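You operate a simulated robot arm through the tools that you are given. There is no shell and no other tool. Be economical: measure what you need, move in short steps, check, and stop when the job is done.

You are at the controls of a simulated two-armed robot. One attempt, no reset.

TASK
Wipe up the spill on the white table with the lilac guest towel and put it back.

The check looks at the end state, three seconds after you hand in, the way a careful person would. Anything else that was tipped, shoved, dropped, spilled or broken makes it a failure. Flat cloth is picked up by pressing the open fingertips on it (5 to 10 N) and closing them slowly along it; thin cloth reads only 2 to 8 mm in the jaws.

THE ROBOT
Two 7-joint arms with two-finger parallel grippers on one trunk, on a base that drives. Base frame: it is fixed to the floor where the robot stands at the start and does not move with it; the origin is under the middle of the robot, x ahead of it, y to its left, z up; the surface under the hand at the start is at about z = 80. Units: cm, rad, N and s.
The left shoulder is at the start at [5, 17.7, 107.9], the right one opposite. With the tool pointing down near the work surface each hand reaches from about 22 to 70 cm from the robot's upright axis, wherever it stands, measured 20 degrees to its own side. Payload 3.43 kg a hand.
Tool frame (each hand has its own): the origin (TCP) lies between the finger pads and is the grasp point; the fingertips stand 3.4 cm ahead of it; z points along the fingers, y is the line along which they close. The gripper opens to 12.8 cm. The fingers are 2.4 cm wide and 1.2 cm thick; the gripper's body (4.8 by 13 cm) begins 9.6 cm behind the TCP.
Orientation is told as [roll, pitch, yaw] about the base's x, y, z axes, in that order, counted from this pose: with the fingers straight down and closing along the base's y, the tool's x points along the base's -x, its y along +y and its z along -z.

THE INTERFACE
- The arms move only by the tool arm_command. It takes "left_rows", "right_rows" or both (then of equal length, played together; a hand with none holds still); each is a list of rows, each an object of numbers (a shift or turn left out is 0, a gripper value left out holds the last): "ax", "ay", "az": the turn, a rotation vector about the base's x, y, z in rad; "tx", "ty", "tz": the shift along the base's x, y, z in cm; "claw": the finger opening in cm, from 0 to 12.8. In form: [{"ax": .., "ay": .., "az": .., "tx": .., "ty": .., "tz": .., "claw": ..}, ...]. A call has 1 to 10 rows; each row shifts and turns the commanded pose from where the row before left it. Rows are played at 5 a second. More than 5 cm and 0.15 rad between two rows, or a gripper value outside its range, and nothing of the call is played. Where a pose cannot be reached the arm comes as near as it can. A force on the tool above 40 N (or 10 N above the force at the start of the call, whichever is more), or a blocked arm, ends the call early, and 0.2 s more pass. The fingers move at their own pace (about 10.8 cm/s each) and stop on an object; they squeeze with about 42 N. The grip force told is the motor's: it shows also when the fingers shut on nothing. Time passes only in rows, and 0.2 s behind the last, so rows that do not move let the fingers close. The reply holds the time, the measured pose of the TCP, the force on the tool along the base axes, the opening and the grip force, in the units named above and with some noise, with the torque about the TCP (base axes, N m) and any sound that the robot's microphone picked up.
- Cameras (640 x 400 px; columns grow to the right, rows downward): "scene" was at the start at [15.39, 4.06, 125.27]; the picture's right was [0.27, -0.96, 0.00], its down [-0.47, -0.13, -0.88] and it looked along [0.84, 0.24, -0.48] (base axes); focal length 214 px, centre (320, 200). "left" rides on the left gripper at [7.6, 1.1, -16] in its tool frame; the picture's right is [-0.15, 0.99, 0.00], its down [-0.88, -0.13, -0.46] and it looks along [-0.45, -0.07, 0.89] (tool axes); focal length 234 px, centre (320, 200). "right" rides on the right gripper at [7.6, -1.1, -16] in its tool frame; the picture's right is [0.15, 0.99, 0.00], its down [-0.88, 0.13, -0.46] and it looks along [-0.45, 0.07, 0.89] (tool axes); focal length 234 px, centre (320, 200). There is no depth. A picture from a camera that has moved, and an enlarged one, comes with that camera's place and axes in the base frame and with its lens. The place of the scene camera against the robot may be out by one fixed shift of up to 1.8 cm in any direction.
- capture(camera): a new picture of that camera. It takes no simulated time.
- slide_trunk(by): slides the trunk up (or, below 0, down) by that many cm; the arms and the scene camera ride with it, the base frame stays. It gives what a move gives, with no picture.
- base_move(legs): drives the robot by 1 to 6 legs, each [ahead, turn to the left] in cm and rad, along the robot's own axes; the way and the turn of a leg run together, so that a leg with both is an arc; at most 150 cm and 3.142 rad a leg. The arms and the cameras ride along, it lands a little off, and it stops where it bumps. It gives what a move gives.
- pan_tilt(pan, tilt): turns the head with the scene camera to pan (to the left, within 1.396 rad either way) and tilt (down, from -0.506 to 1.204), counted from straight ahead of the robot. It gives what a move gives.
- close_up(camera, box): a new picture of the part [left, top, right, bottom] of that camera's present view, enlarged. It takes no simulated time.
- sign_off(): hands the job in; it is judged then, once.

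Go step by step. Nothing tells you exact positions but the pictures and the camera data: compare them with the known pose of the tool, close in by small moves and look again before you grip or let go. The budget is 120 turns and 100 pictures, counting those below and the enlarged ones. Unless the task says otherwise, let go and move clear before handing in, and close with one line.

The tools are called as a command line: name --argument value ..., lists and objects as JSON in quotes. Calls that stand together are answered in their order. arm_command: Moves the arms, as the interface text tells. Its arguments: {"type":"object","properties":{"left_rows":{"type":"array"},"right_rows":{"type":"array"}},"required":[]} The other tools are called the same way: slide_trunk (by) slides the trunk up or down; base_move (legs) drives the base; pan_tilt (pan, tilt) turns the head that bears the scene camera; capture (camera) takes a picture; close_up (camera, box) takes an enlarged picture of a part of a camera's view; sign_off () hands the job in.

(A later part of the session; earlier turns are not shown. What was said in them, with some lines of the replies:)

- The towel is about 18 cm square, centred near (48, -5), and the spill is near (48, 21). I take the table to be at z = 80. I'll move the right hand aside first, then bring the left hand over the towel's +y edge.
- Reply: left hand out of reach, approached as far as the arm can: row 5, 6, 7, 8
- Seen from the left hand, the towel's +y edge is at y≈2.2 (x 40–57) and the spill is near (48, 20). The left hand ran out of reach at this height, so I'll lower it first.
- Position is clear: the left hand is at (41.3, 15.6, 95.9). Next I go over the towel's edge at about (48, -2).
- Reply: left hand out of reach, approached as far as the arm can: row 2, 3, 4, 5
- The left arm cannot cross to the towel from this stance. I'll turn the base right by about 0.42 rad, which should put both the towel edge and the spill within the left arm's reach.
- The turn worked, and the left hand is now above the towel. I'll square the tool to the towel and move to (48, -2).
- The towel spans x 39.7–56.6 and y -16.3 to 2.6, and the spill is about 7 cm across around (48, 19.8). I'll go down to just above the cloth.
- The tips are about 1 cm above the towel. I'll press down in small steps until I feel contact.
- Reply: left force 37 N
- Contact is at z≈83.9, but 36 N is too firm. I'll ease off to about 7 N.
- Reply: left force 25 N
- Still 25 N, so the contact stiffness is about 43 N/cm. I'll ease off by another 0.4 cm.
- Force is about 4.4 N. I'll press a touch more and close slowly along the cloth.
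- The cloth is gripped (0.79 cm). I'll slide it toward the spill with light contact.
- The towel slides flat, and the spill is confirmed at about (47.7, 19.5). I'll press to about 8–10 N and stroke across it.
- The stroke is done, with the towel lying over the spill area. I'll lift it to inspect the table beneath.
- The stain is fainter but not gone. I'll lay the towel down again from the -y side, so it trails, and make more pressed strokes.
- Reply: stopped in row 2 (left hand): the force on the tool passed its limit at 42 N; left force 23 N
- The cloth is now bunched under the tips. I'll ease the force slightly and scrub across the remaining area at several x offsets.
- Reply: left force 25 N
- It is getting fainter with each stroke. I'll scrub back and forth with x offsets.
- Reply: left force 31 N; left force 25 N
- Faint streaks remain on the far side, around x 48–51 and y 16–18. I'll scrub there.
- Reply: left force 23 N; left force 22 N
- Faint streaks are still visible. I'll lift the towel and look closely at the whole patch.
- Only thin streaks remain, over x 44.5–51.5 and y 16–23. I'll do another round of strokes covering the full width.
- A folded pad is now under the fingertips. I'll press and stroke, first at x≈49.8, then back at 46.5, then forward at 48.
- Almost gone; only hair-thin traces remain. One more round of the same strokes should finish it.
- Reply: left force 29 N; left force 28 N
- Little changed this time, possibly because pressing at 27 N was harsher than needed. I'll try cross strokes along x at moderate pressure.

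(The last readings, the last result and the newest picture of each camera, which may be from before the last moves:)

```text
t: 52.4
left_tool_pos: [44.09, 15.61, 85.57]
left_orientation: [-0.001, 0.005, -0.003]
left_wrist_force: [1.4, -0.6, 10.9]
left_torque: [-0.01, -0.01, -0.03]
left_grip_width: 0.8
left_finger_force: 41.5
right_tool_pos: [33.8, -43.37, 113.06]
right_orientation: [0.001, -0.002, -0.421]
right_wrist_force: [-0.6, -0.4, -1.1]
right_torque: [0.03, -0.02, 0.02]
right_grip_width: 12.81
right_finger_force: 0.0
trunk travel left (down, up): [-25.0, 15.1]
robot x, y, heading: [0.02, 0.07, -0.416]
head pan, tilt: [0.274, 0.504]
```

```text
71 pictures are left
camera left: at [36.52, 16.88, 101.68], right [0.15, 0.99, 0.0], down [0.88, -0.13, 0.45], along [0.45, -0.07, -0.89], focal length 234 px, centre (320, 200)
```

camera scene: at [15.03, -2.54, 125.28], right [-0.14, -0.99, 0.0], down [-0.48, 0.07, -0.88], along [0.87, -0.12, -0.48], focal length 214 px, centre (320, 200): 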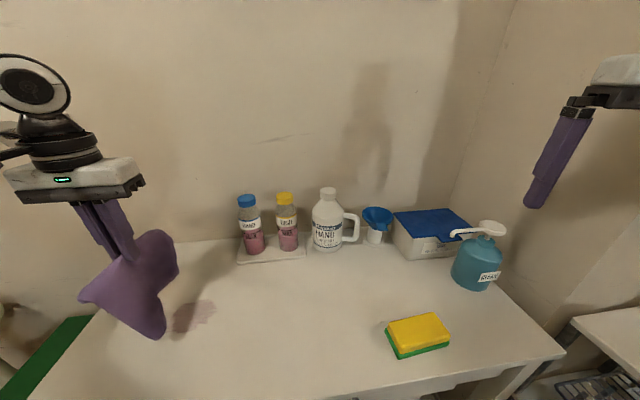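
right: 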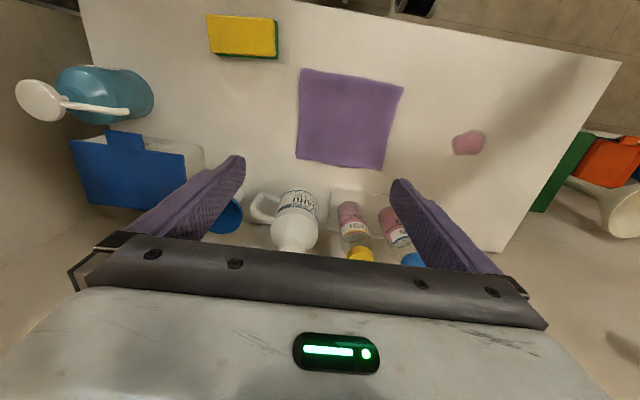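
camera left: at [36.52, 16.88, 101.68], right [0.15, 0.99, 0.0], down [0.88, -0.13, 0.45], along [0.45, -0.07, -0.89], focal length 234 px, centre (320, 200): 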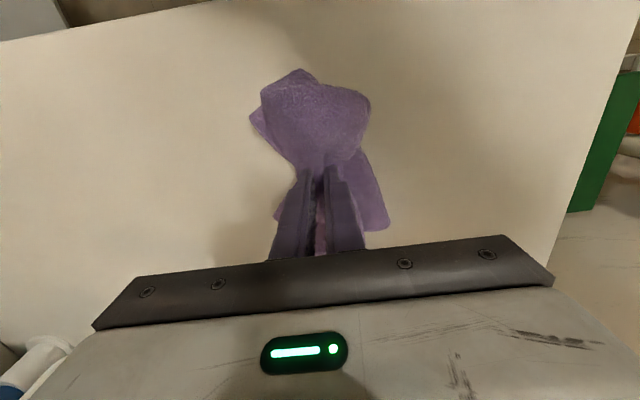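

The pad is down at (44, 15.6) with about 11 N. I'll do x strokes stepping across y.

arm_command --left_rows '[{"tz": -0.1, "tx": 2}, {"tx": 2}, {"tx": 2}, {"tx": 2}, {"ty": 1.8}, {"tx": -2}, {"tx": -2}, {"tx": -2}, {"tx": -2}, {"ty": 1.8}]'

arm_command --left_rows '[{"tx": 2}, {"tx": 2}, {"tx": 2}, {"tx": 2}, {"ty": 1.8}, {"tx": -2}, {"tx": -2}, {"tx": -2}, {"tx": -2}, {"ty": 1.8}]'

arm_command --left_rows '[{"tx": 2}, {"tx": 2}, {"tx": 2}, {"tx": 2}, {"tz": 4}, {"tz": 4}, {"tz": 4, "ty": 2}, {"tz": 4, "ty": 4}, {"ty": 3}, {}]'

close_up --camera "left" --box '[160, 40, 420, 240]'

close_up --camera "scene" --box '[80, 240, 320, 390]'

```text
t: 54.6
left_tool_pos: [43.97, 19.19, 85.62]
left_orientation: [0.002, 0.007, -0.002]
left_wrist_force: [-1.1, -3.2, 12.7]
left_torque: [-0.11, 0.05, 0.0]
left_grip_width: 0.81
left_finger_force: 42.0
right_tool_pos: [33.86, -43.43, 113.12]
right_orientation: [0.001, -0.001, -0.421]
right_wrist_force: [-0.6, -0.3, 0.6]
right_torque: [0.04, -0.04, -0.03]
right_grip_width: 12.79
right_finger_force: 0.0
trunk travel left (down, up): [-25.0, 15.1]
robot x, y, heading: [0.24, 0.01, -0.42]
head pan, tilt: [0.274, 0.504]
```

```text
t: 56.8
left_tool_pos: [43.98, 22.77, 85.63]
left_orientation: [0.001, 0.004, -0.004]
left_wrist_force: [0.1, -2.0, 12.2]
left_torque: [-0.07, 0.0, -0.01]
left_grip_width: 0.8
left_finger_force: 41.5
right_tool_pos: [33.77, -43.33, 113.1]
right_orientation: [0.003, -0.001, -0.42]
right_wrist_force: [0.9, 0.8, -1.2]
right_torque: [0.04, 0.02, 0.02]
right_grip_width: 12.83
right_finger_force: 0.1
trunk travel left (down, up): [-25.0, 15.1]
robot x, y, heading: [-0.43, -0.07, -0.418]
head pan, tilt: [0.274, 0.504]
```

```text
refused: row 8 steps farther than a row can; nothing moved
```

```text
2.00 times, centred on (290, 140) of left
camera zoom: at [36.43, 24.03, 101.57], right [0.15, 0.99, 0.0], down [0.88, -0.13, 0.45], along [0.45, -0.07, -0.89], focal length 468 px, centre (380, 320)
```

zoom: 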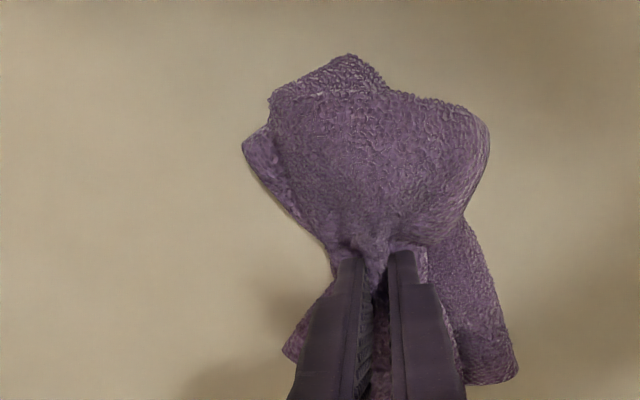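

```text
2.67 times, centred on (200, 315) of scene
camera zoom: at [14.95, -2.61, 125.29], right [-0.14, -0.99, 0.0], down [-0.48, 0.07, -0.88], along [0.87, -0.13, -0.48], focal length 572 px, centre (640, -107)
```

zoom: 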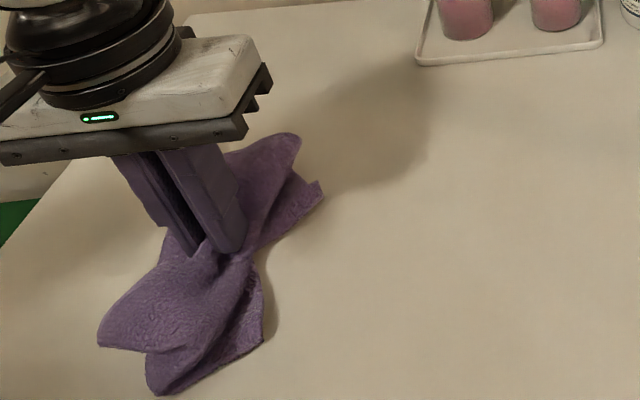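

The visible table looks clean now. I'll make the last x stroke and lift to check, with smaller combined steps.

arm_command --left_rows '[{"tx": 2}, {"tx": 2}, {"tx": 2}, {"tx": 2}, {"tz": 4}, {"tz": 4}, {"tz": 4}, {"tz": 4}, {"ty": 4}, {"ty": 4}]'

close_up --camera "left" --box '[160, 40, 420, 240]'

close_up --camera "scene" --box '[80, 240, 320, 390]'

```text
t: 59.0
left_tool_pos: [52.02, 31.06, 101.45]
left_orientation: [0.002, 0.006, -0.003]
left_wrist_force: [-0.4, 0.8, -0.8]
left_torque: [0.03, -0.03, -0.01]
left_grip_width: 0.78
left_finger_force: 41.8
right_tool_pos: [33.98, -43.4, 113.09]
right_orientation: [0.002, -0.002, -0.419]
right_wrist_force: [-0.7, 0.3, 0.4]
right_torque: [-0.04, 0.02, -0.02]
right_grip_width: 12.79
right_finger_force: 0.0
trunk travel left (down, up): [-25.0, 15.1]
robot x, y, heading: [-0.23, 0.25, -0.418]
head pan, tilt: [0.274, 0.504]
```

```text
2.00 times, centred on (290, 140) of left
camera zoom: at [44.59, 32.17, 117.49], right [0.15, 0.99, 0.0], down [0.88, -0.13, 0.45], along [0.44, -0.07, -0.89], focal length 468 px, centre (380, 320)
```

zoom: 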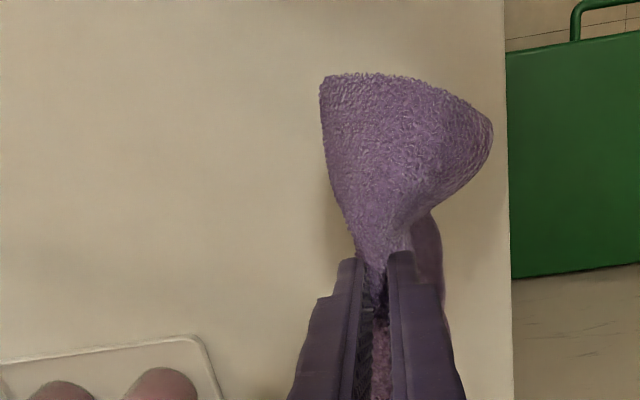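

```text
2.67 times, centred on (200, 315) of scene
camera zoom: at [15.04, -2.52, 125.28], right [-0.14, -0.99, 0.0], down [-0.48, 0.07, -0.88], along [0.87, -0.13, -0.48], focal length 572 px, centre (640, -107)
```

zoom: 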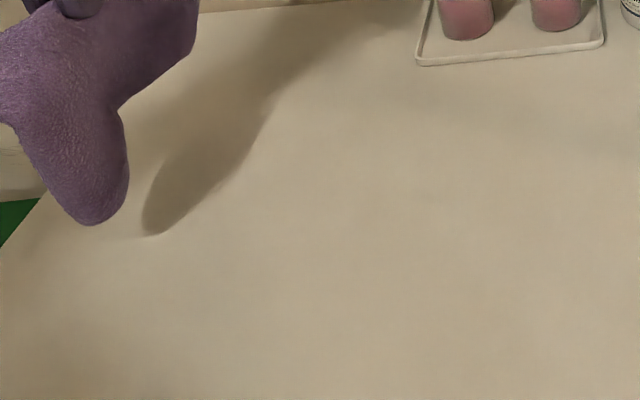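

The table is clean. To lay the towel back I need reach further to -y, so I'll retract the hand to a safe spot and then turn the base another 0.3 rad to the right.

arm_command --left_rows '[{"tx": -3, "ty": -3}, {"tx": -3, "ty": -3}, {"tx": -3, "ty": -3}, {"tx": -3, "ty": -3, "tz": 1}, {"ty": -3, "tz": 2}, {}]'

base_move --legs '[[0, -0.3]]'

capture --camera "scene"

capture --camera "left"

```text
t: 60.4
left_tool_pos: [39.97, 15.97, 104.4]
left_orientation: [0.002, 0.009, -0.002]
left_wrist_force: [-0.4, 0.1, -0.5]
left_torque: [-0.02, 0.04, -0.05]
left_grip_width: 0.81
left_finger_force: 42.3
right_tool_pos: [34.0, -43.34, 112.96]
right_orientation: [0.002, -0.001, -0.419]
right_wrist_force: [0.1, -0.1, 0.3]
right_torque: [0.01, 0.0, 0.0]
right_grip_width: 12.78
right_finger_force: 0.1
trunk travel left (down, up): [-25.0, 15.1]
robot x, y, heading: [-0.41, 0.12, -0.415]
head pan, tilt: [0.274, 0.504]
```

```text
t: 61.8
left_tool_pos: [42.98, 3.41, 104.37]
left_orientation: [0.002, 0.008, -0.303]
left_wrist_force: [-0.5, 0.2, -0.4]
left_torque: [0.02, 0.0, 0.14]
left_grip_width: 0.78
left_finger_force: 41.8
right_tool_pos: [19.58, -51.48, 113.08]
right_orientation: [0.002, 0.002, -0.721]
right_wrist_force: [-0.4, 0.0, 0.7]
right_torque: [0.01, 0.0, -0.01]
right_grip_width: 12.79
right_finger_force: 0.1
trunk travel left (down, up): [-25.0, 15.1]
robot x, y, heading: [-0.46, -0.13, -0.717]
head pan, tilt: [0.274, 0.504]
```

```text
66 pictures are left
camera scene: at [13.09, -6.96, 125.28], right [-0.43, -0.9, 0.0], down [-0.44, 0.21, -0.88], along [0.79, -0.38, -0.48], focal length 214 px, centre (320, 200)
```

scene: 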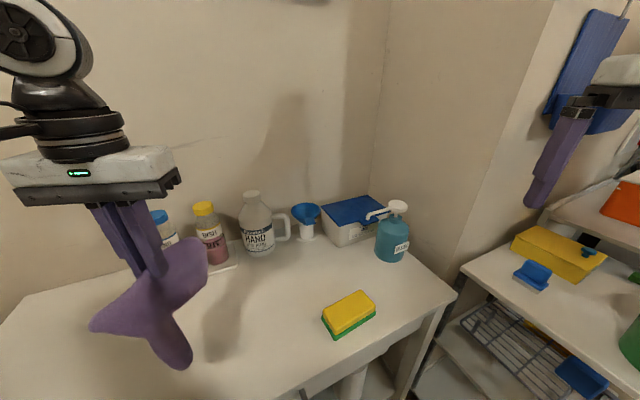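

```text
65 pictures are left
camera left: at [36.07, 6.69, 120.51], right [0.43, 0.9, 0.0], down [0.8, -0.39, 0.45], along [0.41, -0.19, -0.89], focal length 234 px, centre (320, 200)
```

left: 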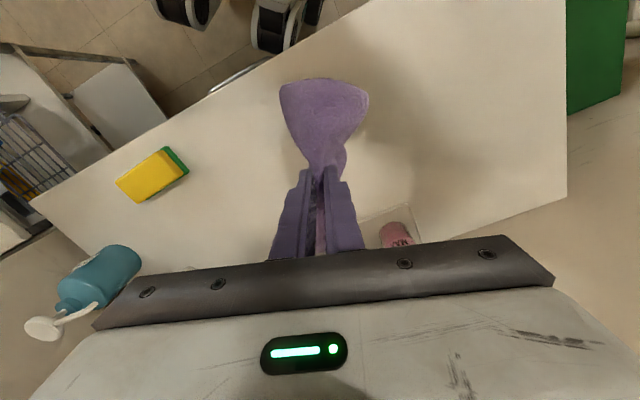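

All clear. I'll square the tool and carry the towel to about (48.5, -19) at height.

arm_command --left_rows '[{"az": 0.15, "tx": 1, "ty": -2}, {"az": 0.15, "tx": 1.5, "ty": -3}, {"tx": 1.5, "ty": -3.5}, {"tx": 1.2, "ty": -3.5}, {"ty": -3.5}, {"ty": -3.5}, {"ty": -3.4}, {}, {}]'

capture --camera "left"

capture --camera "scene"

```text
t: 63.8
left_tool_pos: [48.26, -18.49, 104.45]
left_orientation: [0.0, 0.006, 0.002]
left_wrist_force: [0.3, 0.3, -0.7]
left_torque: [0.06, -0.01, -0.05]
left_grip_width: 0.81
left_finger_force: 41.9
left hand out of reach, approached as far as the arm can: row 7
right_tool_pos: [19.59, -51.51, 113.07]
right_orientation: [0.002, -0.002, -0.722]
right_wrist_force: [0.3, 0.3, 0.3]
right_torque: [0.0, 0.02, 0.04]
right_grip_width: 12.78
right_finger_force: 0.1
trunk travel left (down, up): [-25.0, 15.1]
robot x, y, heading: [-0.18, -0.15, -0.716]
head pan, tilt: [0.274, 0.504]
```

```text
64 pictures are left
camera left: at [40.79, -17.25, 120.49], right [0.14, 0.99, 0.0], down [0.88, -0.13, 0.45], along [0.44, -0.07, -0.89], focal length 234 px, centre (320, 200)
```

left: 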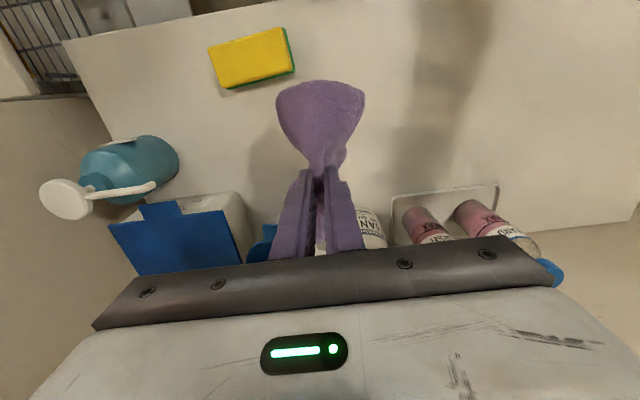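

```text
63 pictures are left
camera scene: at [13.13, -6.93, 125.27], right [-0.43, -0.9, 0.0], down [-0.44, 0.21, -0.88], along [0.79, -0.38, -0.48], focal length 214 px, centre (320, 200)
```

scene: 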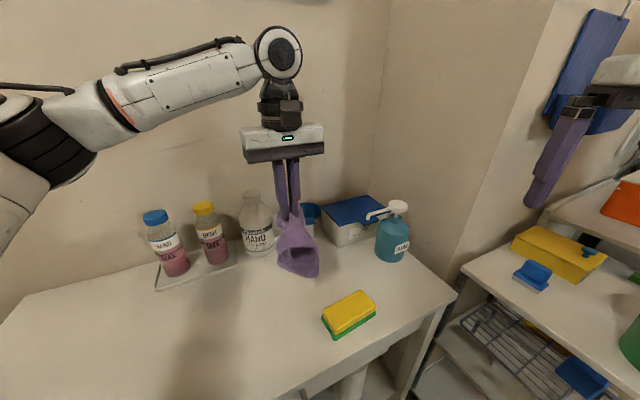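

I'll lower until the hem touches, then draw +y while sinking so the towel lays out behind the grip.

arm_command --left_rows '[{"tz": -3}, {"tz": -2.5}, {"tz": -1.5, "ty": 1.5}, {"tz": -1.5, "ty": 1.5}, {"tz": -1.5, "ty": 1.5}, {"tz": -1.5, "ty": 1.5}, {"tz": -1.5, "ty": 1.5}, {}]'

capture --camera "left"

capture --camera "scene"

```text
t: 65.6
left_tool_pos: [48.09, -11.0, 91.41]
left_orientation: [0.002, 0.007, -0.005]
left_wrist_force: [0.0, -0.2, -0.4]
left_torque: [0.08, 0.01, -0.01]
left_grip_width: 0.82
left_finger_force: 41.5
right_tool_pos: [19.54, -51.44, 113.05]
right_orientation: [0.001, 0.003, -0.72]
right_wrist_force: [-0.1, -0.1, 0.6]
right_torque: [0.02, 0.02, -0.02]
right_grip_width: 12.8
right_finger_force: 0.1
trunk travel left (down, up): [-25.0, 15.1]
robot x, y, heading: [-0.17, 0.36, -0.72]
head pan, tilt: [0.274, 0.504]
```

```text
62 pictures are left
camera left: at [40.68, -9.71, 107.47], right [0.15, 0.99, 0.0], down [0.88, -0.13, 0.45], along [0.45, -0.07, -0.89], focal length 234 px, centre (320, 200)
```

left: 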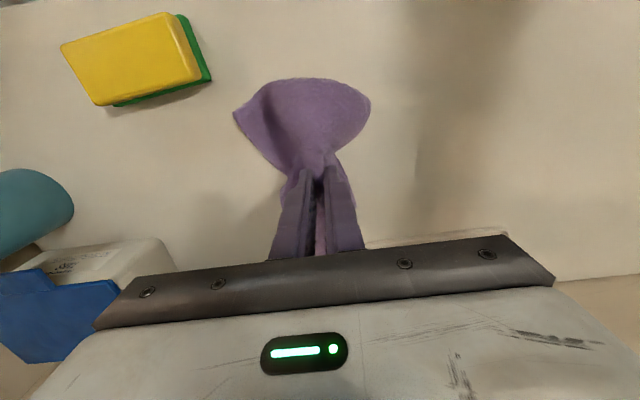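

```text
61 pictures are left
camera scene: at [13.12, -6.94, 125.27], right [-0.43, -0.9, 0.0], down [-0.44, 0.21, -0.88], along [0.79, -0.38, -0.48], focal length 214 px, centre (320, 200)
```

scene: 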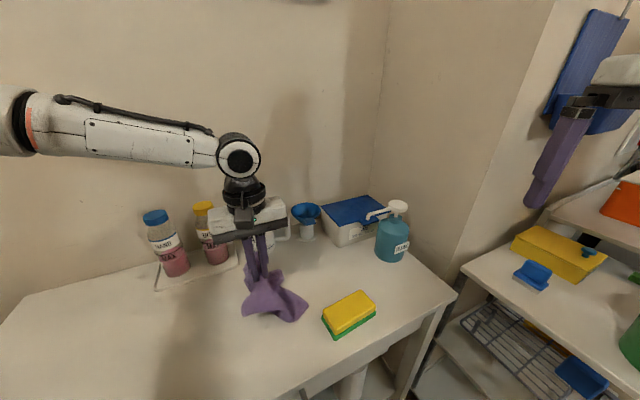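

The hem is on the table trailing toward -y. I'll continue sinking and drawing +y to the original grip line.

arm_command --left_rows '[{"tz": -1.5, "ty": 1.5}, {"tz": -1.5, "ty": 1.5}, {"tz": -1.3, "ty": 1.5}, {"tz": -1, "ty": 1.5}, {"tz": -0.8, "ty": 1.5}, {"ty": 1}, {}]'

capture --camera "left"

close_up --camera "scene" --box '[120, 200, 440, 400]'

```text
t: 67.2
left_tool_pos: [48.19, -2.51, 85.41]
left_orientation: [0.001, 0.008, -0.004]
left_wrist_force: [-0.5, 0.0, -0.4]
left_torque: [0.08, 0.02, -0.07]
left_grip_width: 0.81
left_finger_force: 41.5
right_tool_pos: [19.61, -51.58, 112.98]
right_orientation: [0.002, 0.001, -0.721]
right_wrist_force: [-0.5, 0.0, 0.0]
right_torque: [-0.01, 0.01, -0.01]
right_grip_width: 12.81
right_finger_force: 0.1
trunk travel left (down, up): [-25.0, 15.1]
robot x, y, heading: [0.42, 0.16, -0.721]
head pan, tilt: [0.274, 0.504]
```

```text
60 pictures are left
camera left: at [40.75, -1.2, 101.37], right [0.15, 0.99, 0.0], down [0.88, -0.13, 0.45], along [0.44, -0.07, -0.89], focal length 234 px, centre (320, 200)
```

left: 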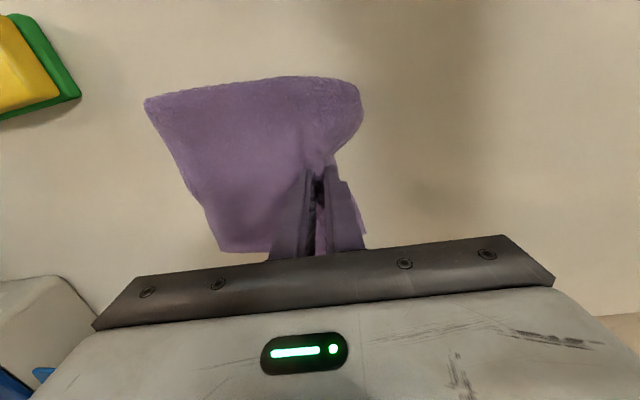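

```text
2.00 times, centred on (280, 300) of scene
camera zoom: at [13.12, -6.94, 125.27], right [-0.43, -0.9, 0.0], down [-0.44, 0.21, -0.88], along [0.79, -0.38, -0.48], focal length 429 px, centre (400, 0)
```

zoom: 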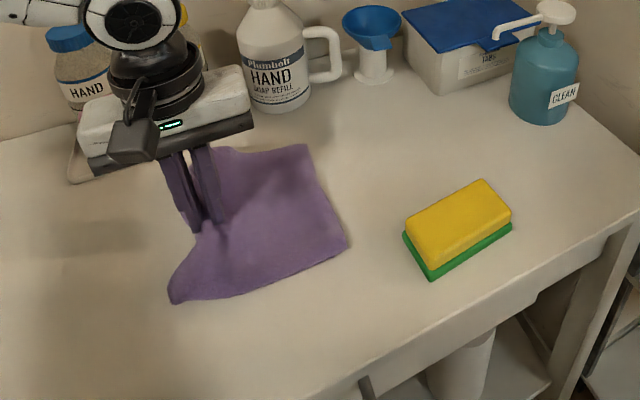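

The towel is laid out almost exactly in its original place. I'll lower to light contact and open slowly to spread the pinch back flat.

arm_command --left_rows '[{"tz": -0.6}, {"tz": -0.4}, {"tz": -0.2}, {}]'

```text
t: 68.2
left_tool_pos: [48.3, -2.52, 84.29]
left_orientation: [-0.002, 0.003, -0.002]
left_wrist_force: [0.5, -1.0, 15.5]
left_torque: [-0.01, -0.12, -0.04]
left_grip_width: 0.78
left_finger_force: 42.1
right_tool_pos: [19.39, -51.47, 113.15]
right_orientation: [0.001, -0.002, -0.721]
right_wrist_force: [-0.5, 0.7, 1.0]
right_torque: [-0.01, 0.0, 0.0]
right_grip_width: 12.83
right_finger_force: 0.1
trunk travel left (down, up): [-25.0, 15.1]
robot x, y, heading: [-0.02, -0.36, -0.725]
head pan, tilt: [0.274, 0.504]
```

arm_command --left_rows '[{"tz": 0.2}, {"claw": 1.2}, {"claw": 1.7}, {"claw": 2.2}, {"claw": 2.7}, {"claw": 3.2}, {"claw": 3.7}, {"claw": 4.2}, {"claw": 4.5}, {}]'

capture --camera "left"

close_up --camera "scene" --box '[120, 200, 440, 400]'

```text
t: 70.4
left_tool_pos: [48.16, -2.45, 84.29]
left_orientation: [0.003, 0.008, -0.002]
left_wrist_force: [-0.4, 0.6, 1.6]
left_torque: [-0.01, -0.02, 0.03]
left_grip_width: 4.44
left_finger_force: 0.1
right_tool_pos: [19.48, -51.41, 113.11]
right_orientation: [0.002, -0.002, -0.721]
right_wrist_force: [-0.2, -0.1, 0.0]
right_torque: [-0.01, -0.01, 0.03]
right_grip_width: 12.8
right_finger_force: 0.1
trunk travel left (down, up): [-25.0, 15.1]
robot x, y, heading: [-0.32, 0.08, -0.718]
head pan, tilt: [0.274, 0.504]
```

```text
58 pictures are left
camera left: at [40.75, -1.18, 100.43], right [0.15, 0.99, 0.0], down [0.88, -0.13, 0.45], along [0.44, -0.07, -0.89], focal length 234 px, centre (320, 200)
```

left: 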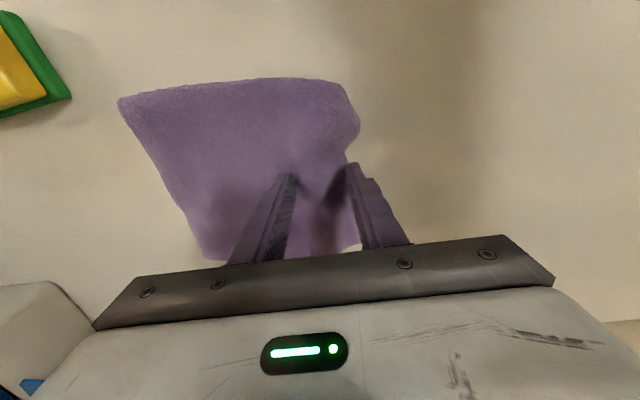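

```text
2.00 times, centred on (280, 300) of scene
camera zoom: at [13.1, -6.92, 125.28], right [-0.43, -0.9, 0.0], down [-0.44, 0.21, -0.88], along [0.79, -0.38, -0.48], focal length 429 px, centre (400, 0)
```

zoom: 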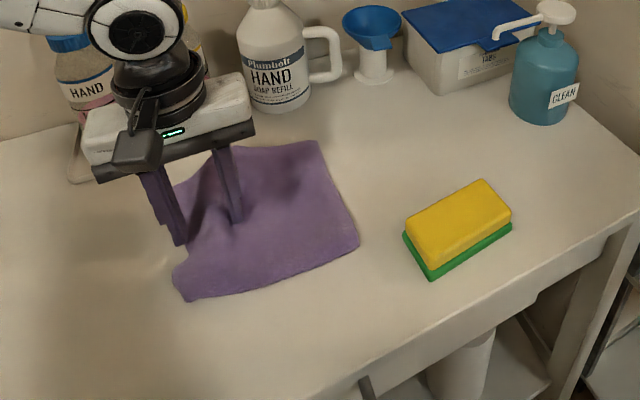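

It released nicely. I'll rise straight up and look.

arm_command --left_rows '[{"tz": 1}, {"tz": 2}, {"tz": 3}, {"tz": 4}, {"tz": 4}, {"tz": 4}, {}]'

capture --camera "left"

close_up --camera "scene" --box '[120, 200, 440, 400]'

```text
t: 72.0
left_tool_pos: [48.29, -2.36, 102.44]
left_orientation: [0.003, 0.007, -0.003]
left_wrist_force: [0.4, 0.5, 0.5]
left_torque: [-0.02, 0.02, 0.0]
left_grip_width: 4.5
left_finger_force: 0.1
right_tool_pos: [19.46, -51.52, 112.95]
right_orientation: [0.0, 0.0, -0.72]
right_wrist_force: [0.2, -0.1, -0.1]
right_torque: [0.02, 0.01, 0.03]
right_grip_width: 12.79
right_finger_force: 0.0
trunk travel left (down, up): [-25.0, 15.1]
robot x, y, heading: [-0.09, 0.15, -0.722]
head pan, tilt: [0.274, 0.504]
```

```text
56 pictures are left
camera left: at [40.83, -1.09, 118.52], right [0.15, 0.99, 0.0], down [0.88, -0.13, 0.45], along [0.44, -0.07, -0.89], focal length 234 px, centre (320, 200)
```

left: 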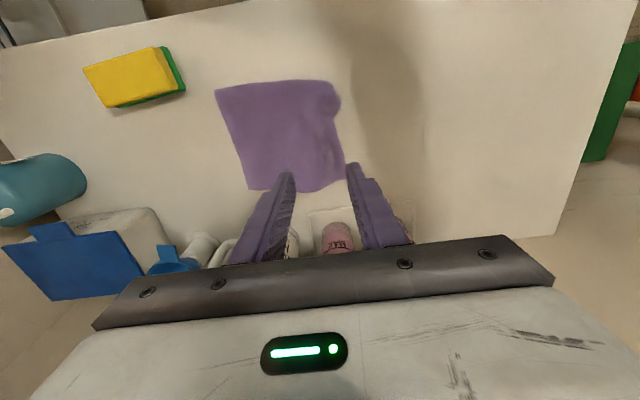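

```text
2.00 times, centred on (280, 300) of scene
camera zoom: at [13.13, -6.93, 125.27], right [-0.43, -0.9, 0.0], down [-0.44, 0.21, -0.88], along [0.79, -0.38, -0.48], focal length 429 px, centre (400, 0)
```

zoom: 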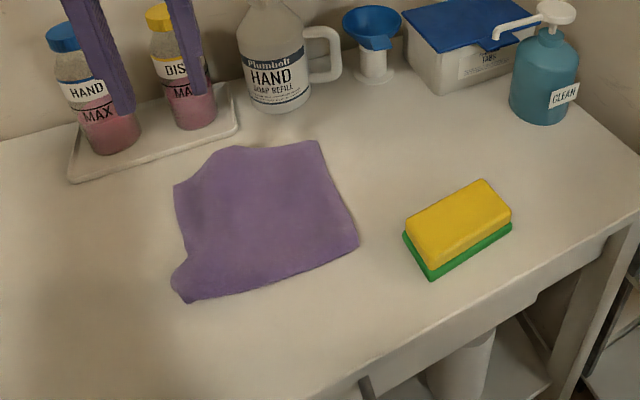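

The towel is flat and back within about 1 cm of its place, and nothing else has moved. I'll take one last look at the spilled area before handing in.

close_up --camera "left" --box '[360, 40, 600, 190]'

close_up --camera "scene" --box '[0, 220, 280, 400]'

```text
2.67 times, centred on (480, 115) of left
camera zoom: at [40.83, -1.09, 118.52], right [0.15, 0.99, 0.0], down [0.88, -0.13, 0.45], along [0.44, -0.07, -0.89], focal length 624 px, centre (-107, 427)
```

zoom: 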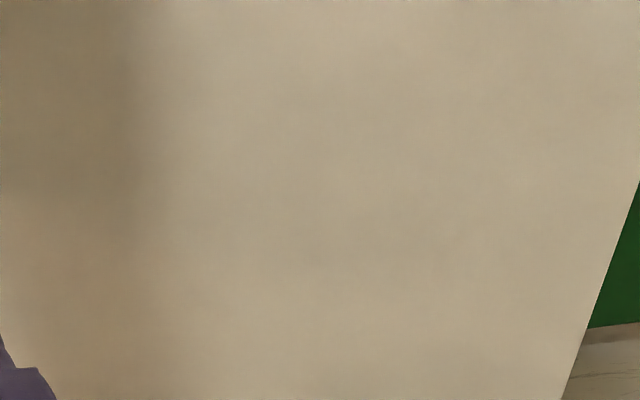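

```text
2.22 times, centred on (140, 310) of scene
camera zoom: at [13.13, -6.93, 125.27], right [-0.43, -0.9, 0.0], down [-0.44, 0.21, -0.88], along [0.79, -0.38, -0.48], focal length 477 px, centre (720, -44)
```

zoom: 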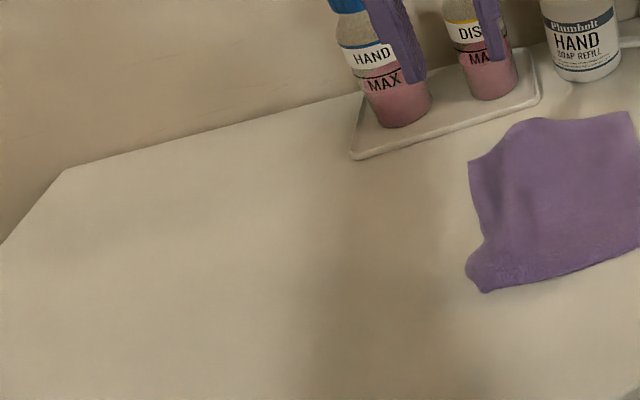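

The table shows no trace of the spill, and the towel is back with the hand clear, so I'm handing in.

sign_off

```text
The job is handed in.
```

The spill is wiped up with no trace left in the final pictures. The lilac towel is lying flat within about 1 cm of its original place, with slight folds at the corners on its left edge.
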